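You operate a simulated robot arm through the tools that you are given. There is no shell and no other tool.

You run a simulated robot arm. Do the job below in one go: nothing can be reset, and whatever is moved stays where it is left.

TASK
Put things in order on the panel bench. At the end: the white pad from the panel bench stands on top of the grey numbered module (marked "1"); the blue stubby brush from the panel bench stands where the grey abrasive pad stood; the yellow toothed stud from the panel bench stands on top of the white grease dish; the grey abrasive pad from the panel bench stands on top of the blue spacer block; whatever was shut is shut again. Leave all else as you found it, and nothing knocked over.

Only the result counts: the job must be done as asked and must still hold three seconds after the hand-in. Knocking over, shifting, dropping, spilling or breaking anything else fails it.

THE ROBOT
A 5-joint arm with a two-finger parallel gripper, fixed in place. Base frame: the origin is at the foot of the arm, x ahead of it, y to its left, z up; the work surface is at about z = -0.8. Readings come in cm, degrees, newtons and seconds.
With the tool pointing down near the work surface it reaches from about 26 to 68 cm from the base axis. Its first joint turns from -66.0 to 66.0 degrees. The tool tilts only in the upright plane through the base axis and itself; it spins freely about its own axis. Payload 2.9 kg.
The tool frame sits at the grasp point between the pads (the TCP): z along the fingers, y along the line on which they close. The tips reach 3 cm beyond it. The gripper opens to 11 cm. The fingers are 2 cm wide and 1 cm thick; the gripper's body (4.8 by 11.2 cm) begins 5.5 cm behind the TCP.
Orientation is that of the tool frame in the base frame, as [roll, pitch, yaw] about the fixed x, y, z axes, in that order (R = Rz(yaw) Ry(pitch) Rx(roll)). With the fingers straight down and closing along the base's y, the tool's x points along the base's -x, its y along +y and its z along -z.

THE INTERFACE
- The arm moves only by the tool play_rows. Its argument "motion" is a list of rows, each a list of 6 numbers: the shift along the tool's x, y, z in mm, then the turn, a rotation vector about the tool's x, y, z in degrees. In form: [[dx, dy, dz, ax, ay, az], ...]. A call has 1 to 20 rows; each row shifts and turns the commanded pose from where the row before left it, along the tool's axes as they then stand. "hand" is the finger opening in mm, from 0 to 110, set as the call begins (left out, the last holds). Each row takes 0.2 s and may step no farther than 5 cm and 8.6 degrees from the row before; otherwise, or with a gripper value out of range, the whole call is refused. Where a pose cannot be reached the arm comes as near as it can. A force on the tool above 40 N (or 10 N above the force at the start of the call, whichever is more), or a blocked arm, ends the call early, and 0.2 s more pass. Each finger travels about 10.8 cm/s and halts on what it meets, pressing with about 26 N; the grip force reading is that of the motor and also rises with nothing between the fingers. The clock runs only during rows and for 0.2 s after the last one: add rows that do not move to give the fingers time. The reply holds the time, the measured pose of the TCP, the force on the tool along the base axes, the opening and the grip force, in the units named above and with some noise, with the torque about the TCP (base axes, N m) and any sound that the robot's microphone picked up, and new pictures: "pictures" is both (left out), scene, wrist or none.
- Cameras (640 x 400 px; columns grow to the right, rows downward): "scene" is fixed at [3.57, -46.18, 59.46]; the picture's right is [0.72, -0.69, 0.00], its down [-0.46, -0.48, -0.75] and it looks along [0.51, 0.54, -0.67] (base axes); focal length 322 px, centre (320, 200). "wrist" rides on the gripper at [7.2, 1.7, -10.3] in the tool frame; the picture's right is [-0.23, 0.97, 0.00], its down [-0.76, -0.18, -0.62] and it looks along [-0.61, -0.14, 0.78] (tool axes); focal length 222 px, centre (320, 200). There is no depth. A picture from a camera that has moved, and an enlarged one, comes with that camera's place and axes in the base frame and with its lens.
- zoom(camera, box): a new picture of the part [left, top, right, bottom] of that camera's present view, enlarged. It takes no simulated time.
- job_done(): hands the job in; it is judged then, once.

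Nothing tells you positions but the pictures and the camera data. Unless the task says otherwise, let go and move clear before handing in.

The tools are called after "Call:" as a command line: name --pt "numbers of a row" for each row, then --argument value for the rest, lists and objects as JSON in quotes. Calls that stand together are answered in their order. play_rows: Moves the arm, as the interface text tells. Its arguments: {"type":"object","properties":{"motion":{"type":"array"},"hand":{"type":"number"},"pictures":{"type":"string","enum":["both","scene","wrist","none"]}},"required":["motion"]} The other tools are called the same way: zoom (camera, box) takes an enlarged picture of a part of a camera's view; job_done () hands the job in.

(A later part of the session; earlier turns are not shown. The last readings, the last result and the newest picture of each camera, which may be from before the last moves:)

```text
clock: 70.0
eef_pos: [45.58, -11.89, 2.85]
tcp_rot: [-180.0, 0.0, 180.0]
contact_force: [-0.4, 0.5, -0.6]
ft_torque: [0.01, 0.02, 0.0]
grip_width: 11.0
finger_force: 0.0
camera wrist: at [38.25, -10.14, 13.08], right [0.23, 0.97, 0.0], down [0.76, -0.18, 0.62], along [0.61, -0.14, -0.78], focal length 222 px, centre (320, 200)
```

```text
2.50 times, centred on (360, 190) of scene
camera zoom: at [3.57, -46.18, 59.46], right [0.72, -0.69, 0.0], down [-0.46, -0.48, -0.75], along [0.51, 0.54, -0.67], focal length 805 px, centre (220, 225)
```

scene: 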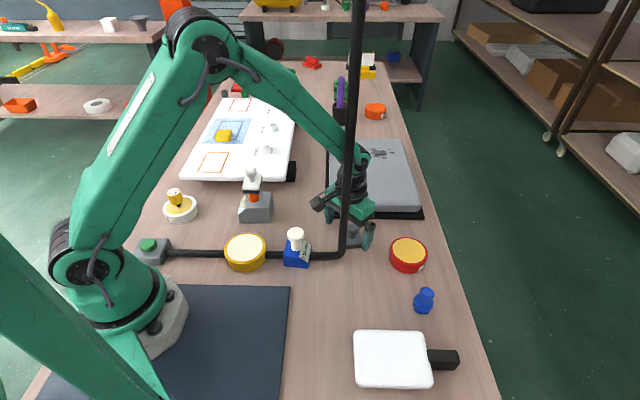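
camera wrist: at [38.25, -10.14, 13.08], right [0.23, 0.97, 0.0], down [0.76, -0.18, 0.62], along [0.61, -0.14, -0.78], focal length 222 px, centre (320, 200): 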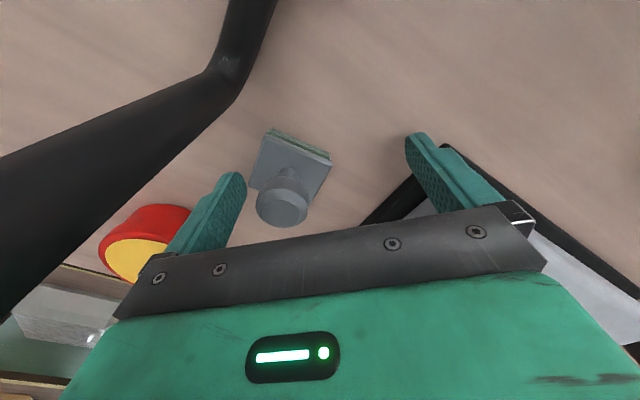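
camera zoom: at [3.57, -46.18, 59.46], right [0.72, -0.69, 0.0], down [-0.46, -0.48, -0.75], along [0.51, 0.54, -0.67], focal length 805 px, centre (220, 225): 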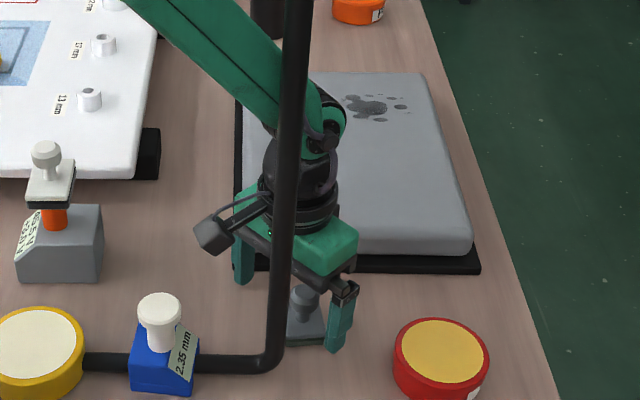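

In position with clearance on every side. I'm closing in small steps so the right finger slides the plate toward the centre.

Call:
play_rows --pt "0 0 0 0 0 0" --hand 100 --pictures "none"

Call:
play_rows --pt "0 0 0 0 0 0" --hand 92 --pictures "none"

Call:
play_rows --pt "0 0 0 0 0 0" --hand 84 --pictures "wrist"

Call:
play_rows --pt "0 0 0 0 0 0" --hand 76 --pictures "wrist"

```text
clock: 70.4
eef_pos: [45.52, -11.96, 2.85]
tcp_rot: [179.9, 0.0, -180.0]
contact_force: [0.1, -0.8, 0.3]
ft_torque: [-0.02, -0.03, 0.01]
grip_width: 10.01
finger_force: 0.1
```

```text
clock: 70.8
eef_pos: [45.53, -11.77, 2.84]
tcp_rot: [180.0, 0.0, -180.0]
contact_force: [0.5, -0.1, 0.0]
ft_torque: [-0.01, -0.02, 0.01]
grip_width: 9.2
finger_force: 0.1
```

```text
clock: 71.2
eef_pos: [45.4, -11.82, 2.84]
tcp_rot: [179.9, 0.0, 179.9]
contact_force: [-0.2, 0.2, 0.0]
ft_torque: [0.04, 0.03, -0.04]
grip_width: 8.41
finger_force: 0.0
camera wrist: at [38.25, -10.14, 13.1], right [0.23, 0.97, 0.0], down [0.76, -0.18, 0.62], along [0.61, -0.14, -0.78], focal length 222 px, centre (320, 200)
```

wrist: 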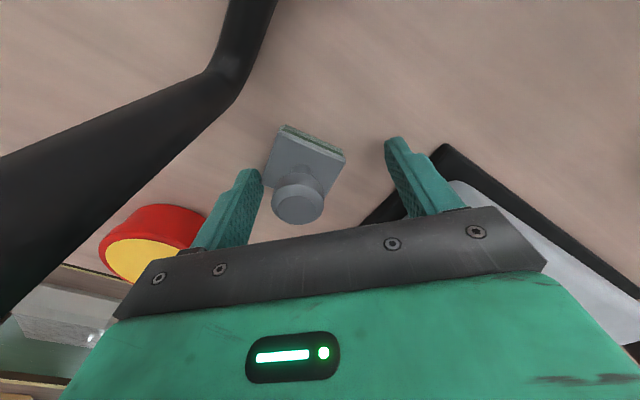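

```text
clock: 71.6
eef_pos: [45.41, -11.86, 2.8]
tcp_rot: [-179.9, 0.0, -179.9]
contact_force: [-0.6, -0.3, 0.4]
ft_torque: [0.01, -0.02, -0.01]
grip_width: 7.62
finger_force: 0.0
camera wrist: at [38.25, -10.14, 13.1], right [0.23, 0.97, 0.0], down [0.76, -0.18, 0.62], along [0.61, -0.14, -0.78], focal length 222 px, centre (320, 200)
```

wrist: 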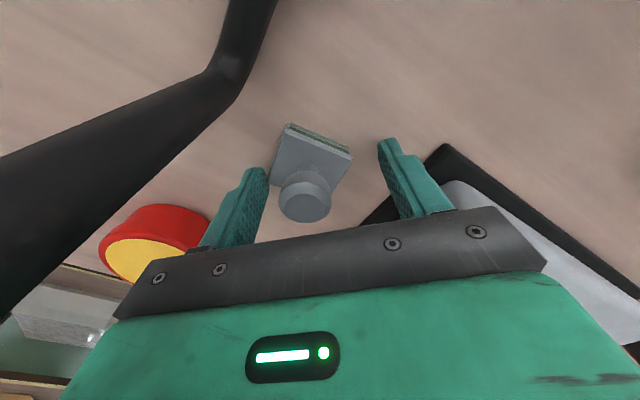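

The pad slides upright toward the centre. One more step, then I'll reopen, raise to knob height and close on the knob.

Call:
play_rows --pt "0 0 0 0 0 0" --hand 68 --pictures "none"

Call:
play_rows --pt "0 0 0 0 0 0" --pt "0 0 -14 0 0 0" --pt "0 0 0 0 0 0" --pt "0 0 0 0 0 0" --hand 85

Call:
zoom --camera "wrist" --box '[220, 90, 420, 215]'

Call:
zoom --camera "scene" --box '[310, 190, 400, 270]'

```text
clock: 72.0
eef_pos: [45.4, -11.83, 2.76]
tcp_rot: [179.9, -0.1, -180.0]
contact_force: [-0.5, 0.3, 0.6]
ft_torque: [0.02, 0.01, -0.01]
grip_width: 6.8
finger_force: 0.1
```

```text
clock: 73.0
eef_pos: [45.52, -11.69, 4.08]
tcp_rot: [-179.9, 0.1, 180.0]
contact_force: [0.2, -0.7, 0.2]
ft_torque: [0.0, 0.01, 0.03]
grip_width: 8.49
finger_force: 0.2
camera wrist: at [38.22, -10.01, 14.42], right [0.23, 0.97, 0.0], down [0.76, -0.18, 0.62], along [0.61, -0.14, -0.78], focal length 222 px, centre (320, 200)
```

scene: 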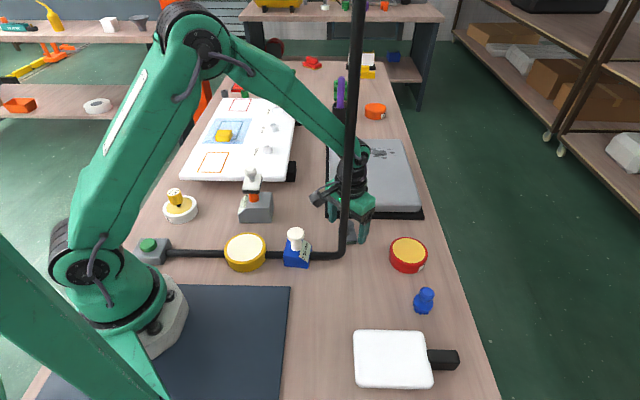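
wrist: 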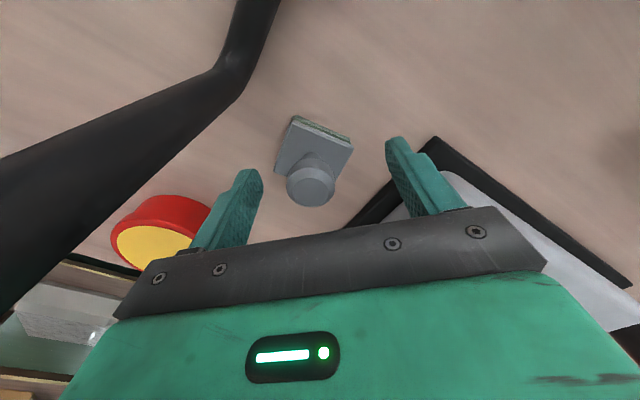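

```text
3.20 times, centred on (320, 152) of wrist
camera zoom: at [38.22, -10.01, 14.42], right [0.23, 0.97, 0.0], down [0.76, -0.18, 0.62], along [0.61, -0.14, -0.78], focal length 711 px, centre (320, 352)
```

zoom: 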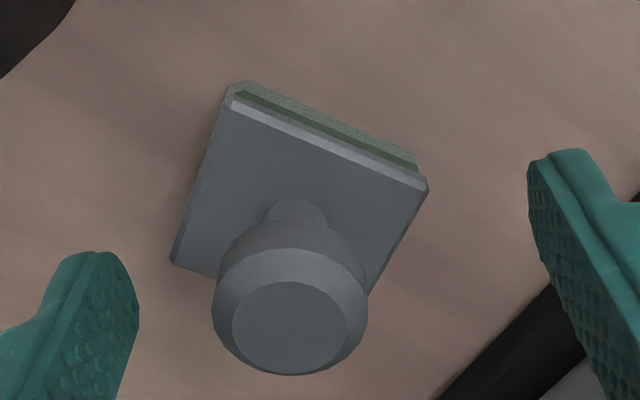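

```text
5.00 times, centred on (355, 230) of scene
camera zoom: at [3.57, -46.18, 59.46], right [0.72, -0.69, 0.0], down [-0.46, -0.48, -0.75], along [0.51, 0.54, -0.67], focal length 1611 px, centre (145, 50)
```

zoom: 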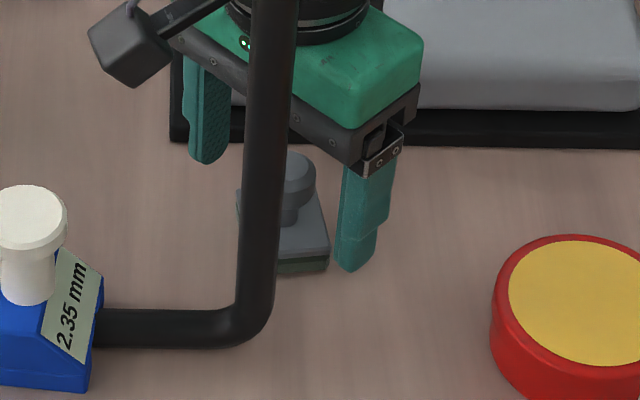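

The knob is 0.5 cm to the right of centre. I'll shift, raise a touch and close on it.

Call:
play_rows --pt "0 -4.5 -1.5 0 0 0" --pt "0 0 0 0 0 0" --pt "0 0 0 0 0 0" --hand 60 --pictures "wrist"

Call:
play_rows --pt "0 0 0 0 0 0" --pt "0 0 0 0 0 0" --pt "0 0 0 0 0 0" --hand 15

Call:
zoom --camera "wrist" --box '[220, 90, 420, 215]'

```text
clock: 73.8
eef_pos: [45.53, -12.15, 4.21]
tcp_rot: [179.9, 0.0, -180.0]
contact_force: [-0.5, -0.1, 0.3]
ft_torque: [-0.01, -0.02, 0.01]
grip_width: 6.03
finger_force: 0.1
camera wrist: at [38.23, -10.43, 14.49], right [0.23, 0.97, 0.0], down [0.76, -0.18, 0.62], along [0.61, -0.14, -0.78], focal length 222 px, centre (320, 200)
```

wrist: 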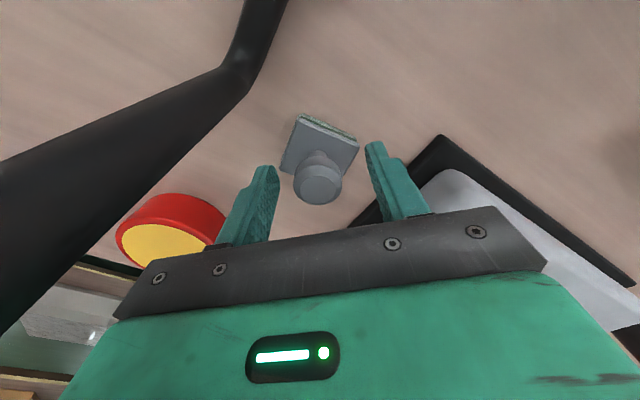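

```text
clock: 74.6
eef_pos: [45.48, -12.2, 4.28]
tcp_rot: [-180.0, 0.0, 179.9]
contact_force: [0.1, -1.0, 0.6]
ft_torque: [-0.03, -0.02, -0.04]
grip_width: 2.68
finger_force: 26.5
camera wrist: at [38.22, -10.43, 14.49], right [0.23, 0.97, 0.0], down [0.76, -0.18, 0.62], along [0.61, -0.14, -0.78], focal length 222 px, centre (320, 200)
```

scene: 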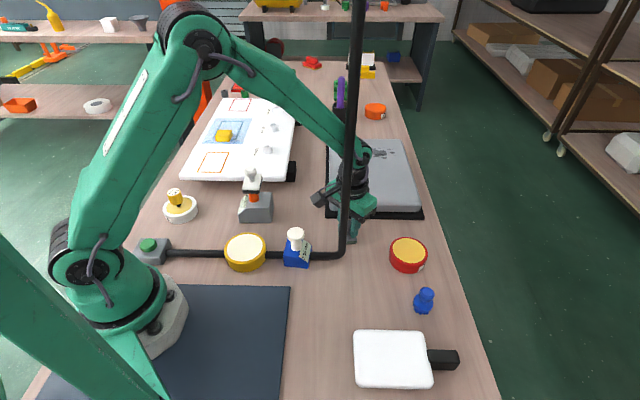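
wrist: 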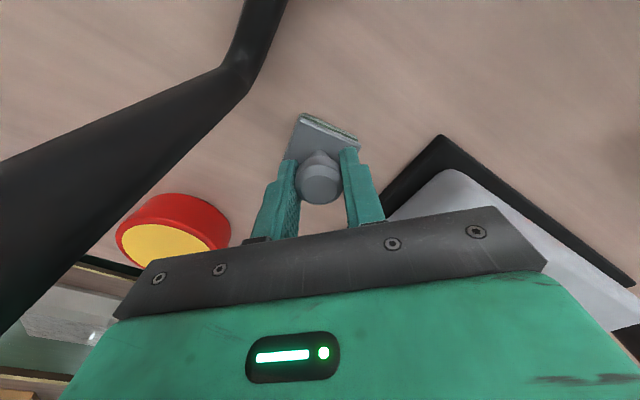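

```text
3.20 times, centred on (320, 152) of wrist
camera zoom: at [38.22, -10.43, 14.49], right [0.23, 0.97, 0.0], down [0.76, -0.18, 0.62], along [0.61, -0.14, -0.78], focal length 711 px, centre (320, 352)
```

zoom: 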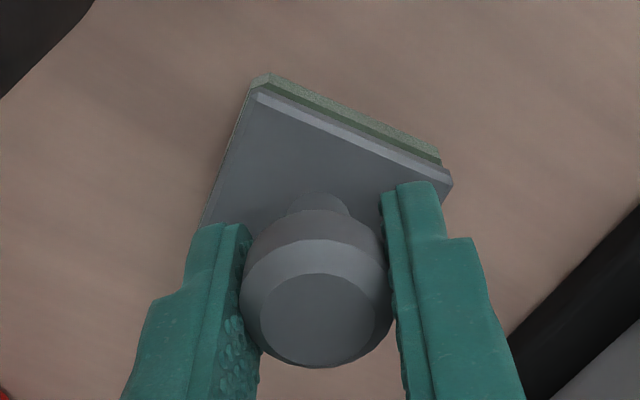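

The knob is gripped at 2.7 cm. I'm lifting while drifting left away from the mast, then carrying it to the blue spacer.

Call:
play_rows --pt "0 0 -10 0 0 0" --pt "0 10 -30 0 0 0" --pt "0 25 -35 0 0 0" --pt "0 17 -35 0 0 0" --pt "0 0 -35 0 0 0" --pt "0 0 -20 0 0 0" --pt "0 0 0 0 0 0" --pt "0 0 0 0 0 0"

Call:
zoom --camera "wrist" --box '[150, 0, 390, 150]'

```text
clock: 76.4
eef_pos: [45.41, -6.94, 20.5]
tcp_rot: [179.9, 0.0, -180.0]
contact_force: [-1.0, -0.3, 0.0]
ft_torque: [-0.03, -0.03, -0.01]
grip_width: 2.67
finger_force: 25.8
camera wrist: at [38.15, -5.15, 30.89], right [0.23, 0.97, 0.0], down [0.76, -0.18, 0.62], along [0.61, -0.14, -0.78], focal length 222 px, centre (320, 200)
```

scene: 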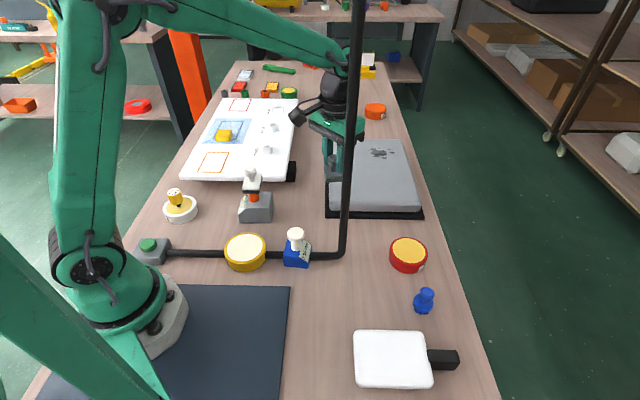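
wrist: 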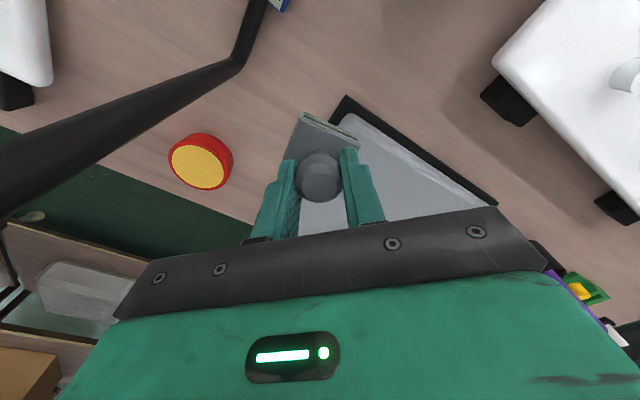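

```text
2.67 times, centred on (270, 75) of wrist
camera zoom: at [38.15, -5.15, 30.89], right [0.23, 0.97, 0.0], down [0.76, -0.18, 0.62], along [0.61, -0.14, -0.78], focal length 592 px, centre (453, 533)
```

zoom: 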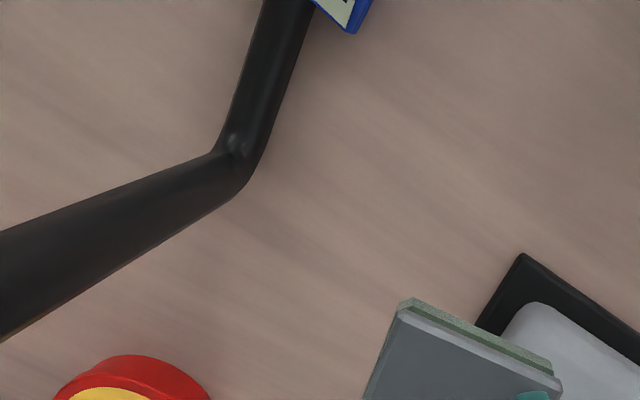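

The grey pad is held well. I'm moving over to the blue spacer.

Call:
play_rows --pt "40 -4.3 0 0 0 0" --pt "45 -4.3 0 0 0 0" --pt "45 -4.3 0 0 0 0" --pt "0 0 20 0 0 0" --pt "0 0 20 0 0 0" --pt "0 0 0 0 0 0" --pt "0 0 0 0 0 0"

Call:
zoom --camera "scene" --box '[260, 170, 340, 280]'

Call:
zoom --camera "wrist" --box '[220, 50, 420, 200]'

```text
clock: 78.0
eef_pos: [32.3, -8.22, 16.56]
tcp_rot: [180.0, -0.1, -180.0]
contact_force: [-0.1, -0.9, -0.1]
ft_torque: [0.02, 0.01, 0.01]
grip_width: 2.65
finger_force: 26.2
camera wrist: at [25.07, -6.6, 26.84], right [0.23, 0.97, 0.0], down [0.76, -0.18, 0.62], along [0.61, -0.14, -0.78], focal length 222 px, centre (320, 200)
```

scene: 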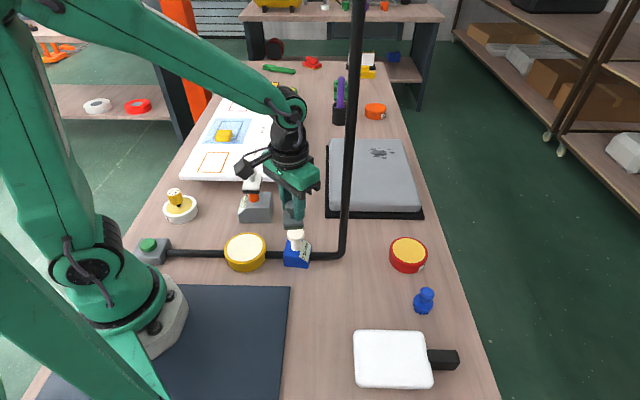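
wrist: 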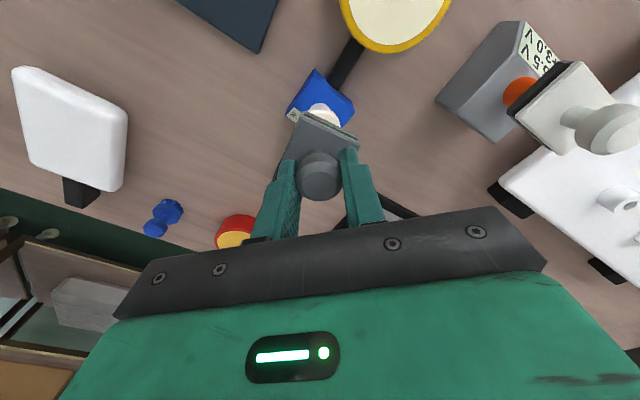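

```text
3.64 times, centred on (300, 225) of scene
camera zoom: at [3.57, -46.18, 59.46], right [0.72, -0.69, 0.0], down [-0.46, -0.48, -0.75], along [0.51, 0.54, -0.67], focal length 1172 px, centre (393, 109)
```

zoom: 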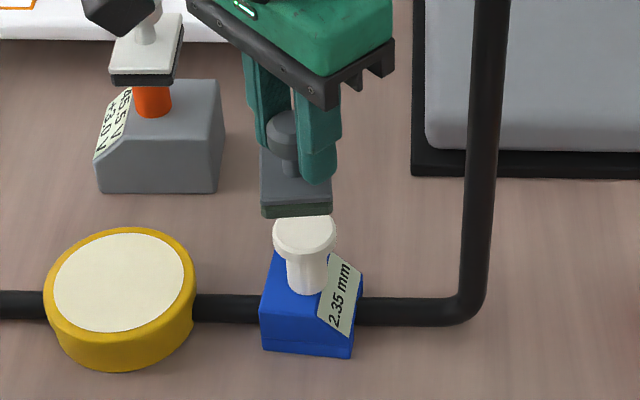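

```text
2.67 times, centred on (320, 125) of wrist
camera zoom: at [25.07, -6.6, 26.84], right [0.23, 0.97, 0.0], down [0.76, -0.18, 0.62], along [0.61, -0.14, -0.78], focal length 592 px, centre (320, 400)
```

zoom: 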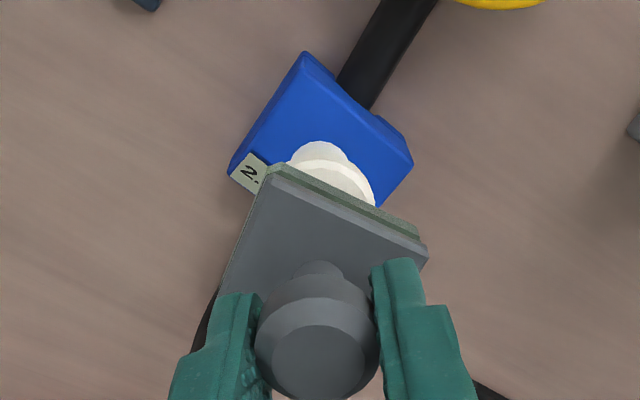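

The alignment is within about 2 mm. I'll make a small correction and lower to about 1 cm above the knob.

Call:
play_rows --pt "-1.2 -1.5 10 0 0 0" --pt "0 0 14 0 0 0" --pt "0 0 0 0 0 0" --pt "0 0 0 0 0 0"

Call:
zoom --camera "scene" --box '[270, 200, 326, 270]'

Call:
zoom --camera "wrist" --box '[220, 50, 420, 200]'

```text
clock: 79.0
eef_pos: [32.34, -8.3, 14.1]
tcp_rot: [179.9, 0.0, -180.0]
contact_force: [0.0, 0.7, -0.6]
ft_torque: [0.0, 0.05, 0.01]
grip_width: 2.69
finger_force: 26.3
camera wrist: at [25.18, -6.7, 24.52], right [0.23, 0.97, 0.0], down [0.76, -0.18, 0.62], along [0.61, -0.14, -0.78], focal length 222 px, centre (320, 200)
```

scene: 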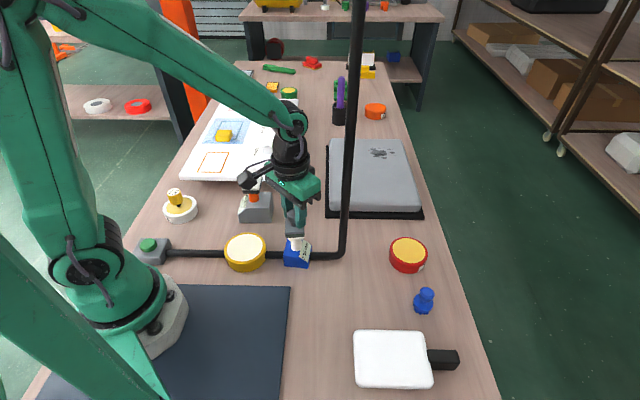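
wrist: 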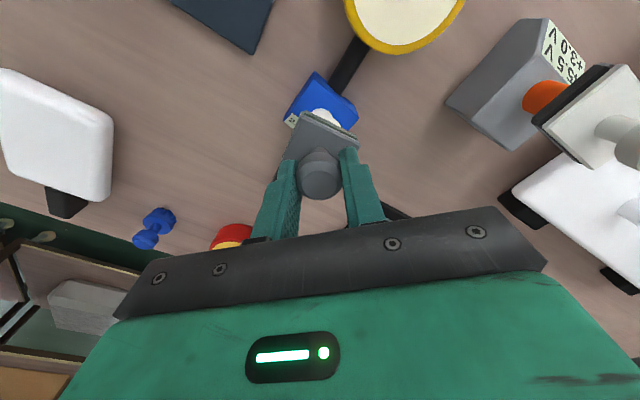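

```text
5.71 times, centred on (298, 235) of scene
camera zoom: at [3.57, -46.18, 59.46], right [0.72, -0.69, 0.0], down [-0.46, -0.48, -0.75], along [0.51, 0.54, -0.67], focal length 1841 px, centre (446, 0)
```

zoom: 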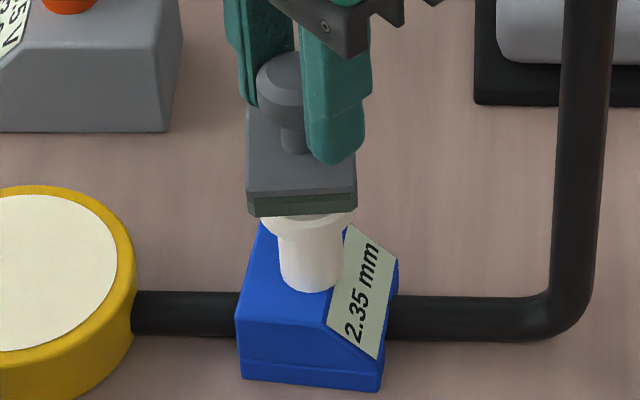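

```text
2.67 times, centred on (320, 125) of wrist
camera zoom: at [25.18, -6.7, 24.52], right [0.23, 0.97, 0.0], down [0.76, -0.18, 0.62], along [0.61, -0.14, -0.78], focal length 592 px, centre (320, 400)
```

zoom: 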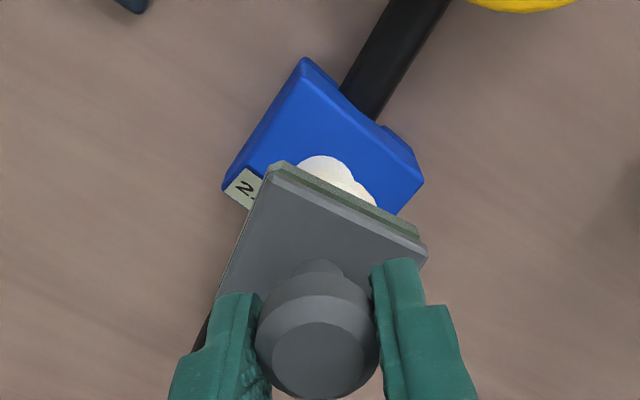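

Well aligned. I'm lowering in fine steps to contact.

Call:
play_rows --pt "-1 -0.5 5 0 0 0" --pt "0 0 0 0 0 0" --pt "0 0 0 0 0 0" --pictures "none"

Call:
play_rows --pt "0 0 2 0 0 0" --pt "0 0 0 0 0 0" --pictures "none"

```text
clock: 79.8
eef_pos: [32.58, -8.56, 13.87]
tcp_rot: [-179.9, 0.0, -180.0]
contact_force: [0.0, -0.6, -0.1]
ft_torque: [-0.01, 0.01, -0.01]
grip_width: 2.68
finger_force: 26.3
```

```text
clock: 80.4
eef_pos: [32.53, -8.48, 13.5]
tcp_rot: [179.9, 0.0, -179.9]
contact_force: [0.9, 0.3, -0.2]
ft_torque: [0.03, -0.03, -0.01]
grip_width: 2.67
finger_force: 25.6
```

Call:
play_rows --pt "0 0 2 0 0 0" --pt "0 0 0 0 0 0" --pictures "none"

Call:
zoom --camera "scene" --box '[270, 200, 326, 270]'

```text
clock: 81.0
eef_pos: [32.81, -8.53, 13.53]
tcp_rot: [180.0, 0.0, 180.0]
contact_force: [-4.6, 1.9, 11.2]
ft_torque: [0.23, 0.3, 0.03]
grip_width: 2.65
finger_force: 26.4
```

```text
5.71 times, centred on (298, 235) of scene
camera zoom: at [3.56, -46.18, 59.46], right [0.72, -0.69, 0.0], down [-0.46, -0.48, -0.75], along [0.51, 0.54, -0.67], focal length 1841 px, centre (446, 0)
```

zoom: 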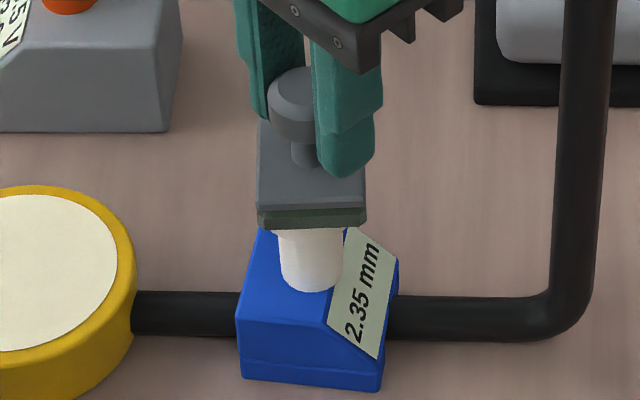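

Contact at about z≈13.5, and the pad looks centred on the knob. I'm easing the load, then releasing.

Call:
play_rows --pt "0 0 -0.7 0 0 0" --pt "0 0 0 0 0 0" --pt "0 0 0 0 0 0"

Call:
zoom --camera "wrist" --box '[220, 50, 420, 200]'

```text
clock: 81.8
eef_pos: [32.59, -8.54, 13.54]
tcp_rot: [-180.0, 0.0, -180.0]
contact_force: [0.2, -0.1, -0.2]
ft_torque: [0.03, -0.03, -0.03]
grip_width: 2.69
finger_force: 26.4
camera wrist: at [25.5, -6.81, 23.76], right [0.23, 0.97, 0.0], down [0.76, -0.18, 0.62], along [0.61, -0.14, -0.78], focal length 222 px, centre (320, 200)
```

scene: 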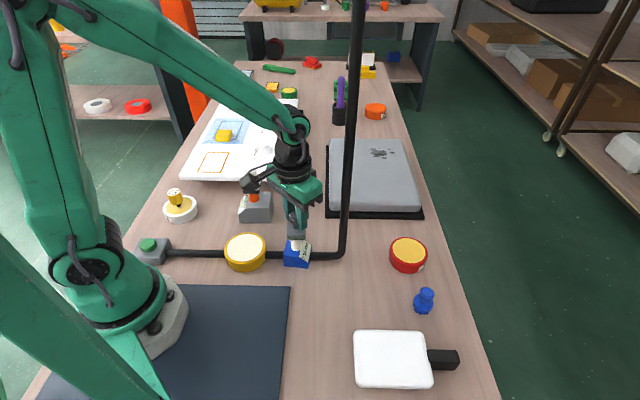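
wrist: 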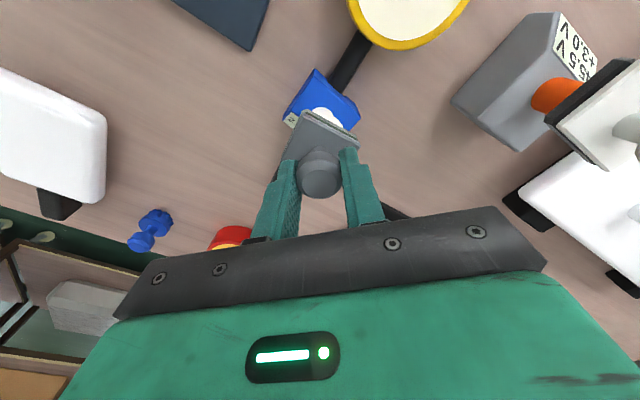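

```text
2.67 times, centred on (320, 125) of wrist
camera zoom: at [25.5, -6.81, 23.76], right [0.23, 0.97, 0.0], down [0.76, -0.18, 0.62], along [0.61, -0.14, -0.78], focal length 592 px, centre (320, 400)
```

zoom: 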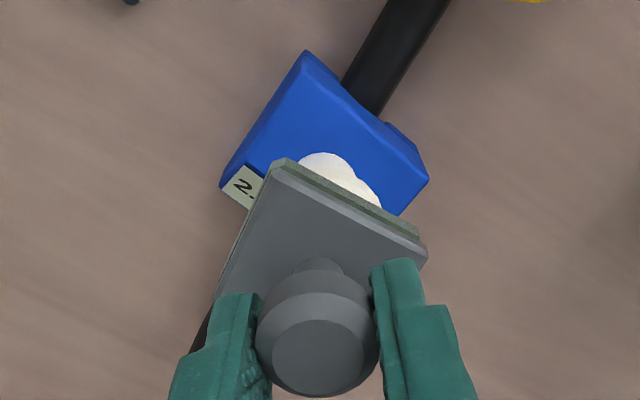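

The disc shows slightly on one side, so the pad is about 0.4 cm off toward the mast. I'll lift 4 mm, shift and set it down again.

Call:
play_rows --pt "0 0 -4 0 0 0" --pt "2.8 2.8 0 0 0 0" --pt "0 0 3.5 0 0 0" --pt "0 0 0 0 0 0" --pictures "none"

Call:
play_rows --pt "0 0 1 0 0 0" --pt "0 0 0 0 0 0"

Call:
zoom --camera "wrist" --box '[220, 50, 420, 200]'

Call:
zoom --camera "scene" --box '[270, 200, 326, 270]'

```text
clock: 82.8
eef_pos: [32.56, -8.19, 13.64]
tcp_rot: [180.0, 0.0, -180.0]
contact_force: [0.1, -0.3, -0.7]
ft_torque: [-0.03, -0.01, 0.06]
grip_width: 2.65
finger_force: 26.4
```

```text
clock: 83.4
eef_pos: [32.63, -8.33, 13.41]
tcp_rot: [-180.0, 0.1, 180.0]
contact_force: [-2.1, -3.4, 10.4]
ft_torque: [-0.16, 0.14, 0.02]
grip_width: 2.65
finger_force: 25.9
camera wrist: at [25.29, -6.54, 23.76], right [0.23, 0.97, 0.0], down [0.76, -0.18, 0.62], along [0.61, -0.14, -0.78], focal length 222 px, centre (320, 200)
```

scene: 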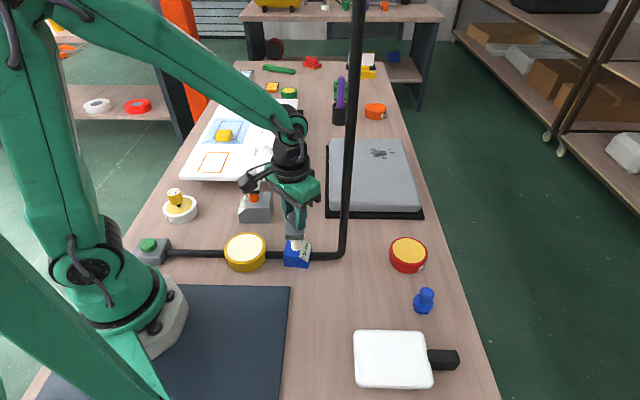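
wrist: 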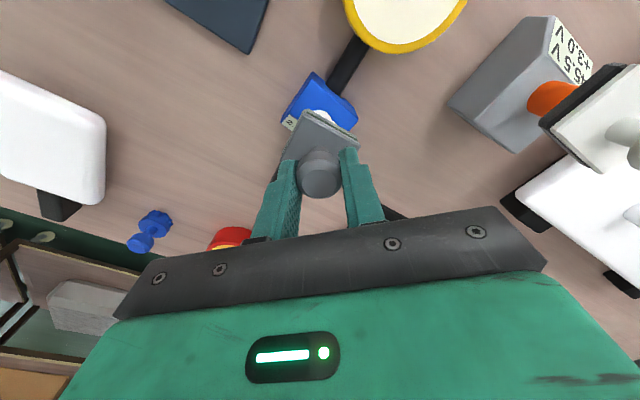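

```text
2.67 times, centred on (320, 125) of wrist
camera zoom: at [25.29, -6.54, 23.76], right [0.23, 0.97, 0.0], down [0.76, -0.18, 0.62], along [0.61, -0.14, -0.78], focal length 592 px, centre (320, 400)
```

zoom: 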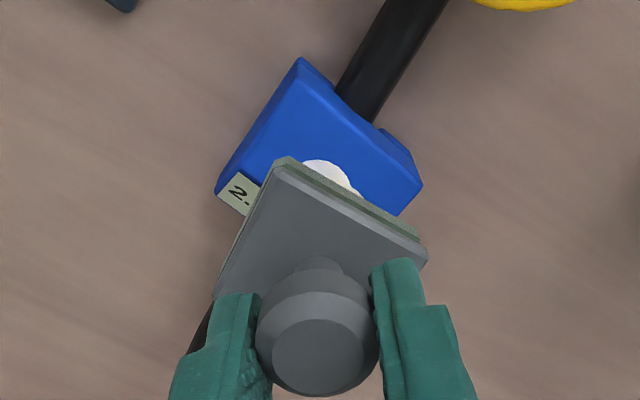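

```text
5.71 times, centred on (298, 235) of scene
camera zoom: at [3.56, -46.18, 59.46], right [0.72, -0.69, 0.0], down [-0.46, -0.48, -0.75], along [0.51, 0.54, -0.67], focal length 1841 px, centre (446, 0)
```

zoom: 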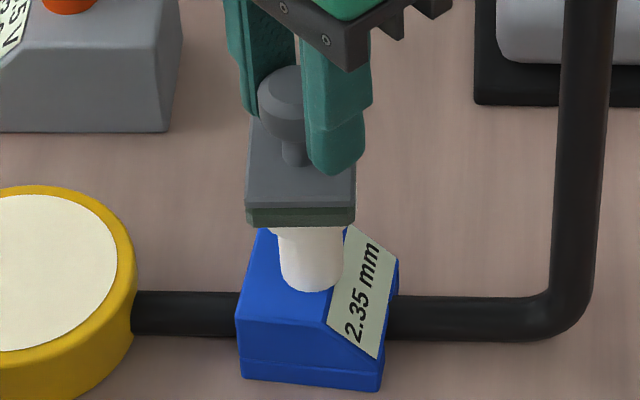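

Now centred within about 2 mm. I'm easing the load and releasing.

Call:
play_rows --pt "0 0 -0.6 0 0 0" --pt "0 0 0 0 0 0" --pt "0 0 0 0 0 0" --pictures "none"

Call:
play_rows --pt "0 0 0 0 0 0" --pt "0 0 0 0 0 0" --hand 34 --pictures "none"

Call:
play_rows --pt "0 0 0 0 0 0" --pt "0 0 0 0 0 0" --pt "0 0 0 0 0 0" --hand 65

Call:
zoom --camera "wrist" --box '[220, 50, 420, 200]'

Call:
zoom --camera "scene" --box '[270, 200, 326, 270]'

```text
clock: 84.2
eef_pos: [32.49, -8.29, 13.37]
tcp_rot: [-179.9, 0.0, -180.0]
contact_force: [2.2, 1.6, 3.0]
ft_torque: [0.09, -0.18, -0.01]
grip_width: 2.65
finger_force: 26.0
```

```text
clock: 84.8
eef_pos: [32.52, -8.24, 13.53]
tcp_rot: [-179.9, 0.0, 179.9]
contact_force: [0.0, -0.5, 0.6]
ft_torque: [-0.02, 0.02, 0.01]
grip_width: 3.44
finger_force: 0.1
```

```text
clock: 85.6
eef_pos: [32.41, -8.23, 13.35]
tcp_rot: [179.8, 0.1, 180.0]
contact_force: [0.1, -0.6, 0.3]
ft_torque: [-0.01, -0.01, 0.0]
grip_width: 6.51
finger_force: 0.0
camera wrist: at [25.22, -6.6, 23.78], right [0.23, 0.97, 0.0], down [0.76, -0.18, 0.62], along [0.61, -0.14, -0.78], focal length 222 px, centre (320, 200)
```

scene: 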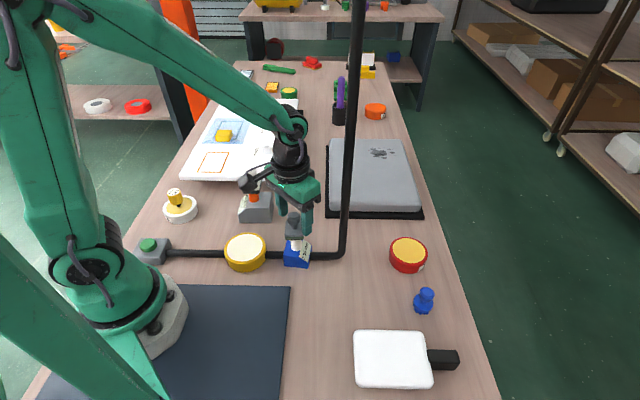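
wrist: 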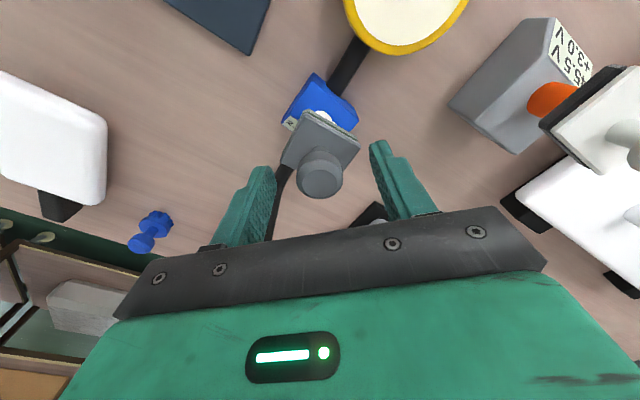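

```text
2.67 times, centred on (320, 125) of wrist
camera zoom: at [25.22, -6.6, 23.78], right [0.23, 0.97, 0.0], down [0.76, -0.18, 0.62], along [0.61, -0.14, -0.78], focal length 592 px, centre (320, 400)
```

zoom: 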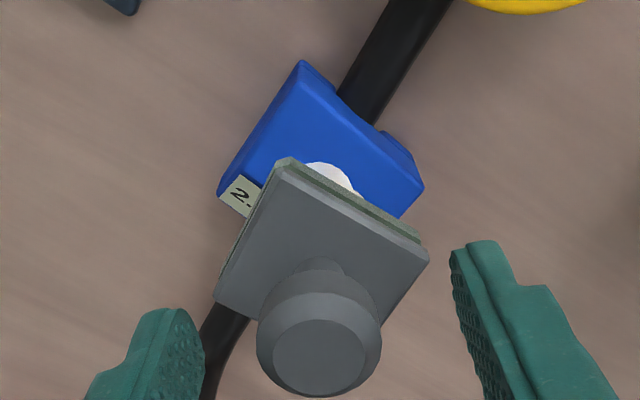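

```text
5.71 times, centred on (298, 235) of scene
camera zoom: at [3.57, -46.18, 59.46], right [0.72, -0.69, 0.0], down [-0.46, -0.48, -0.75], along [0.51, 0.54, -0.67], focal length 1841 px, centre (446, 0)
```

zoom: 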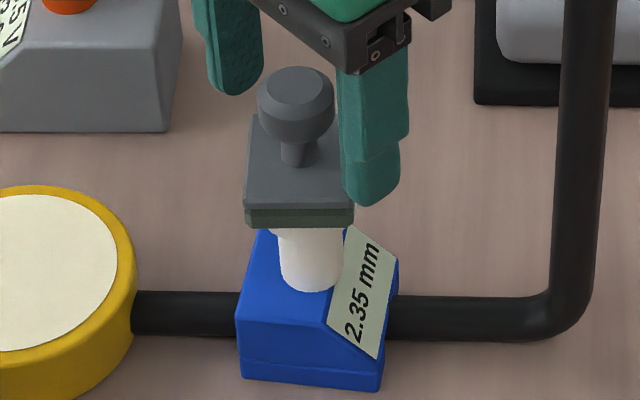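

The grey pad is standing on the blue spacer. I'm rising and going around inside the mast to the blue brush on the right.

Call:
play_rows --pt "0 0 -20 0 0 0" --pt "0 0 -40 0 0 0" --pt "0 0 -40 0 0 0" --pt "29.5 -4 0 0 0 0" --pt "29.5 -4 0 0 0 0" --pt "15 -31 0 0 0 0" --pt "15 -31 0 0 0 0" --pt "-21.7 -36 0 0 0 0" --pt "-21.7 -36 0 0 0 0" --pt "-21.7 -36 0 0 0 0" --pt "-30 -24 10 0 0 0" --pt "-30 -24 15 0 0 0" --pt "-30 -24 20 0 0 0" --pt "-25 -20 20 0 0 0" --pt "0 0 0 0 0 0" --pt "0 0 0 0 0 0" --hand 70

Call:
zoom --camera "wrist" --box '[200, 40, 440, 190]'

Call:
zoom --camera "scene" --box '[380, 260, 470, 330]'

Call:
zoom --camera "scene" --box '[270, 200, 370, 270]'

```text
clock: 89.0
eef_pos: [41.64, -35.11, 17.39]
tcp_rot: [-180.0, 0.1, 179.9]
contact_force: [-0.1, 0.1, 0.1]
ft_torque: [-0.01, 0.0, -0.02]
grip_width: 7.01
finger_force: 0.0
camera wrist: at [34.43, -33.44, 27.6], right [0.23, 0.97, 0.0], down [0.76, -0.18, 0.62], along [0.61, -0.14, -0.78], focal length 222 px, centre (320, 200)
```

scene: 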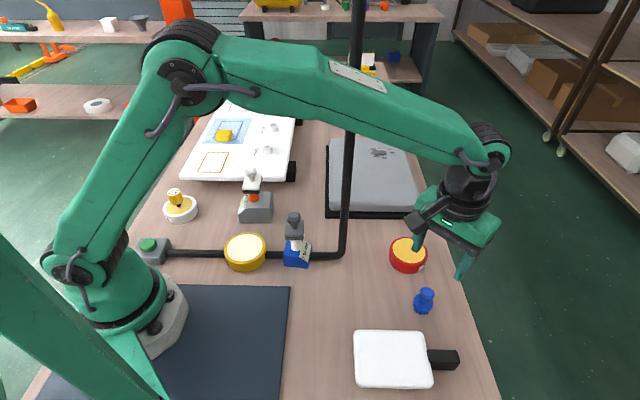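
wrist: 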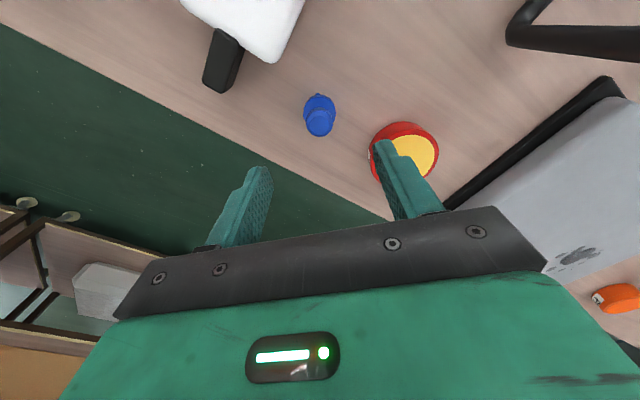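

```text
2.67 times, centred on (320, 115) of wrist
camera zoom: at [34.43, -33.44, 27.6], right [0.23, 0.97, 0.0], down [0.76, -0.18, 0.62], along [0.61, -0.14, -0.78], focal length 592 px, centre (320, 427)
```

zoom: 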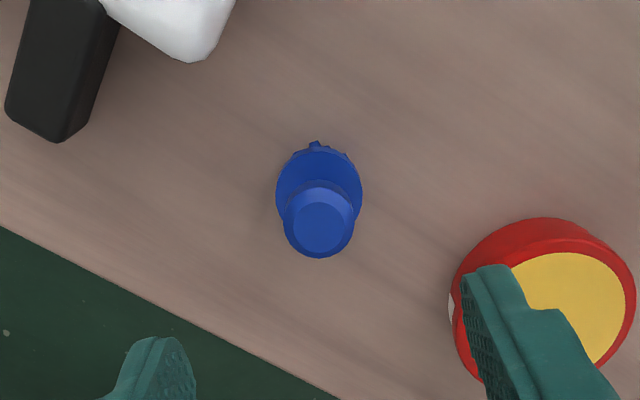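

```text
5.71 times, centred on (425, 295) of scene
camera zoom: at [3.57, -46.18, 59.46], right [0.72, -0.69, 0.0], down [-0.46, -0.48, -0.75], along [0.51, 0.54, -0.67], focal length 1841 px, centre (-280, -343)
```

zoom: 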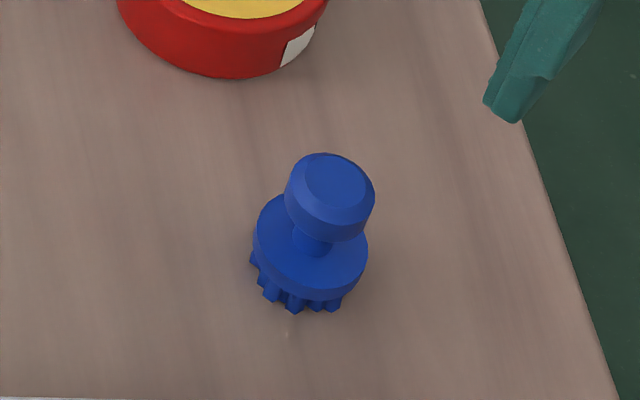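

```text
5.71 times, centred on (320, 235) of scene
camera zoom: at [3.57, -46.18, 59.46], right [0.72, -0.69, 0.0], down [-0.46, -0.48, -0.75], along [0.51, 0.54, -0.67], focal length 1841 px, centre (320, 0)
```

zoom: 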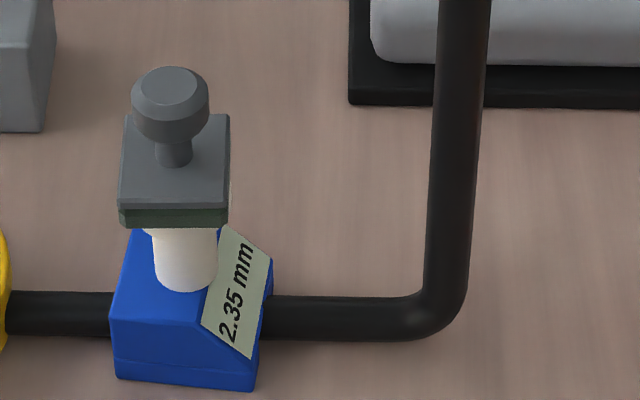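

The brush has a knob on a disc with bristles, its axis at about (42.2, -35.4) and knob top near z≈5. I'm descending partway and rechecking.

Call:
play_rows --pt "-5.6 -2.9 25 0 0 0" --pt "0 0 33 0 0 0" --pt "0 0 33 0 0 0" --pt "0 0 0 0 0 0" --pt "0 0 0 0 0 0" --hand 70

Call:
zoom --camera "wrist" --box '[220, 80, 420, 205]'

Call:
zoom --camera "scene" --box '[380, 230, 480, 330]'

```text
clock: 90.2
eef_pos: [42.54, -35.45, 8.06]
tcp_rot: [180.0, 0.0, 179.9]
contact_force: [-0.6, -0.6, -0.2]
ft_torque: [0.0, 0.0, -0.01]
grip_width: 6.99
finger_force: 0.1
camera wrist: at [35.3, -33.8, 18.4], right [0.23, 0.97, 0.0], down [0.76, -0.18, 0.62], along [0.61, -0.14, -0.78], focal length 222 px, centre (320, 200)
```

scene: 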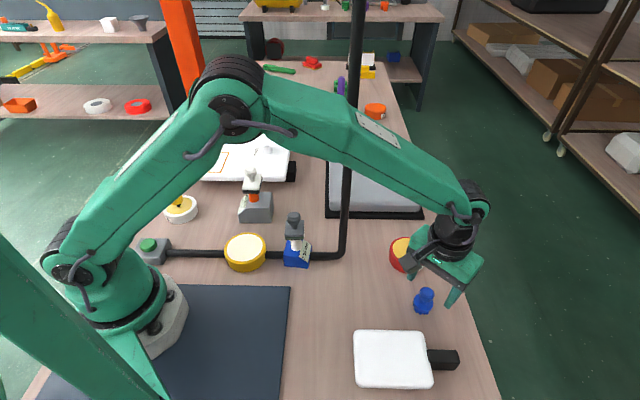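
wrist: 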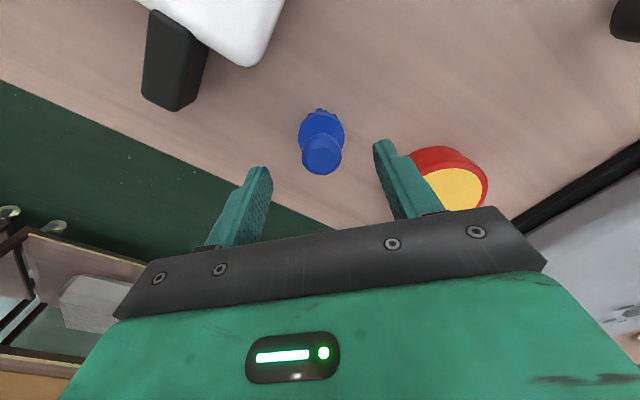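

```text
3.20 times, centred on (320, 142) of wrist
camera zoom: at [35.3, -33.8, 18.4], right [0.23, 0.97, 0.0], down [0.76, -0.18, 0.62], along [0.61, -0.14, -0.78], focal length 711 px, centre (320, 384)
```

zoom: 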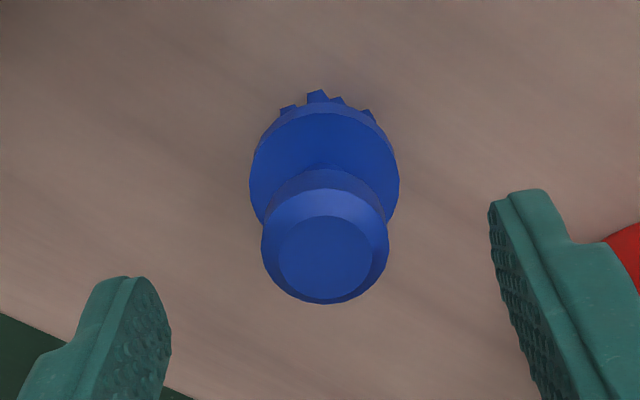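

```text
4.00 times, centred on (430, 280) of scene
camera zoom: at [3.57, -46.18, 59.46], right [0.72, -0.69, 0.0], down [-0.46, -0.48, -0.75], along [0.51, 0.54, -0.67], focal length 1289 px, centre (-120, -120)
```

zoom: 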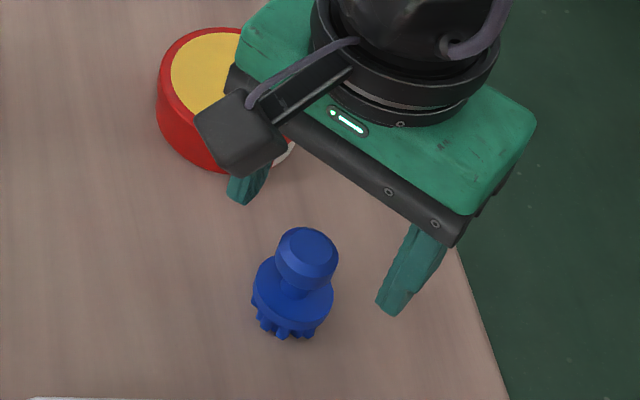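

I'm shifting slightly and lowering around the brush knob.

Call:
play_rows --pt "3.5 1.2 14 0 0 0" --pt "0 0 18 0 0 0" --pt "0 0 0 0 0 0" --pt "0 0 0 0 0 0" --hand 70

Call:
zoom --camera "wrist" --box '[220, 90, 420, 215]'

Call:
zoom --camera "scene" --box '[390, 250, 460, 330]'

```text
clock: 91.2
eef_pos: [41.91, -35.47, 4.83]
tcp_rot: [-179.9, 0.1, 180.0]
contact_force: [0.6, 0.6, -0.1]
ft_torque: [0.0, 0.0, -0.04]
grip_width: 6.97
finger_force: 0.1
camera wrist: at [34.72, -33.7, 15.11], right [0.23, 0.97, 0.0], down [0.76, -0.18, 0.62], along [0.61, -0.14, -0.78], focal length 222 px, centre (320, 200)
```

scene: 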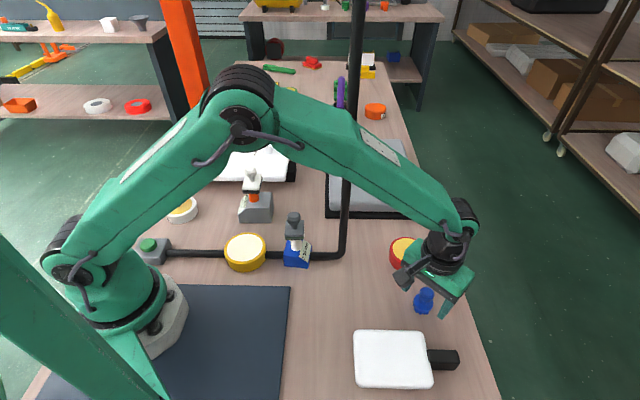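
wrist: 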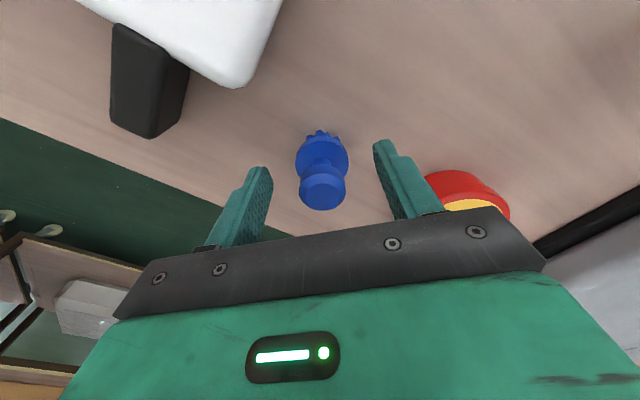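

```text
3.20 times, centred on (320, 152) of wrist
camera zoom: at [34.72, -33.7, 15.11], right [0.23, 0.97, 0.0], down [0.76, -0.18, 0.62], along [0.61, -0.14, -0.78], focal length 711 px, centre (320, 352)
```

zoom: 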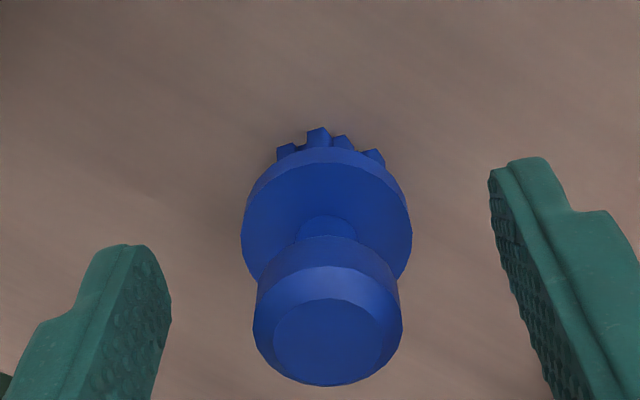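

```text
5.00 times, centred on (425, 290) of scene
camera zoom: at [3.57, -46.18, 59.46], right [0.72, -0.69, 0.0], down [-0.46, -0.48, -0.75], along [0.51, 0.54, -0.67], focal length 1611 px, centre (-205, -250)
```

zoom: 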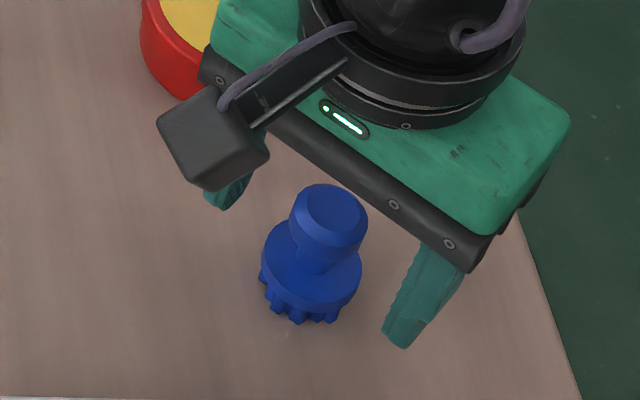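

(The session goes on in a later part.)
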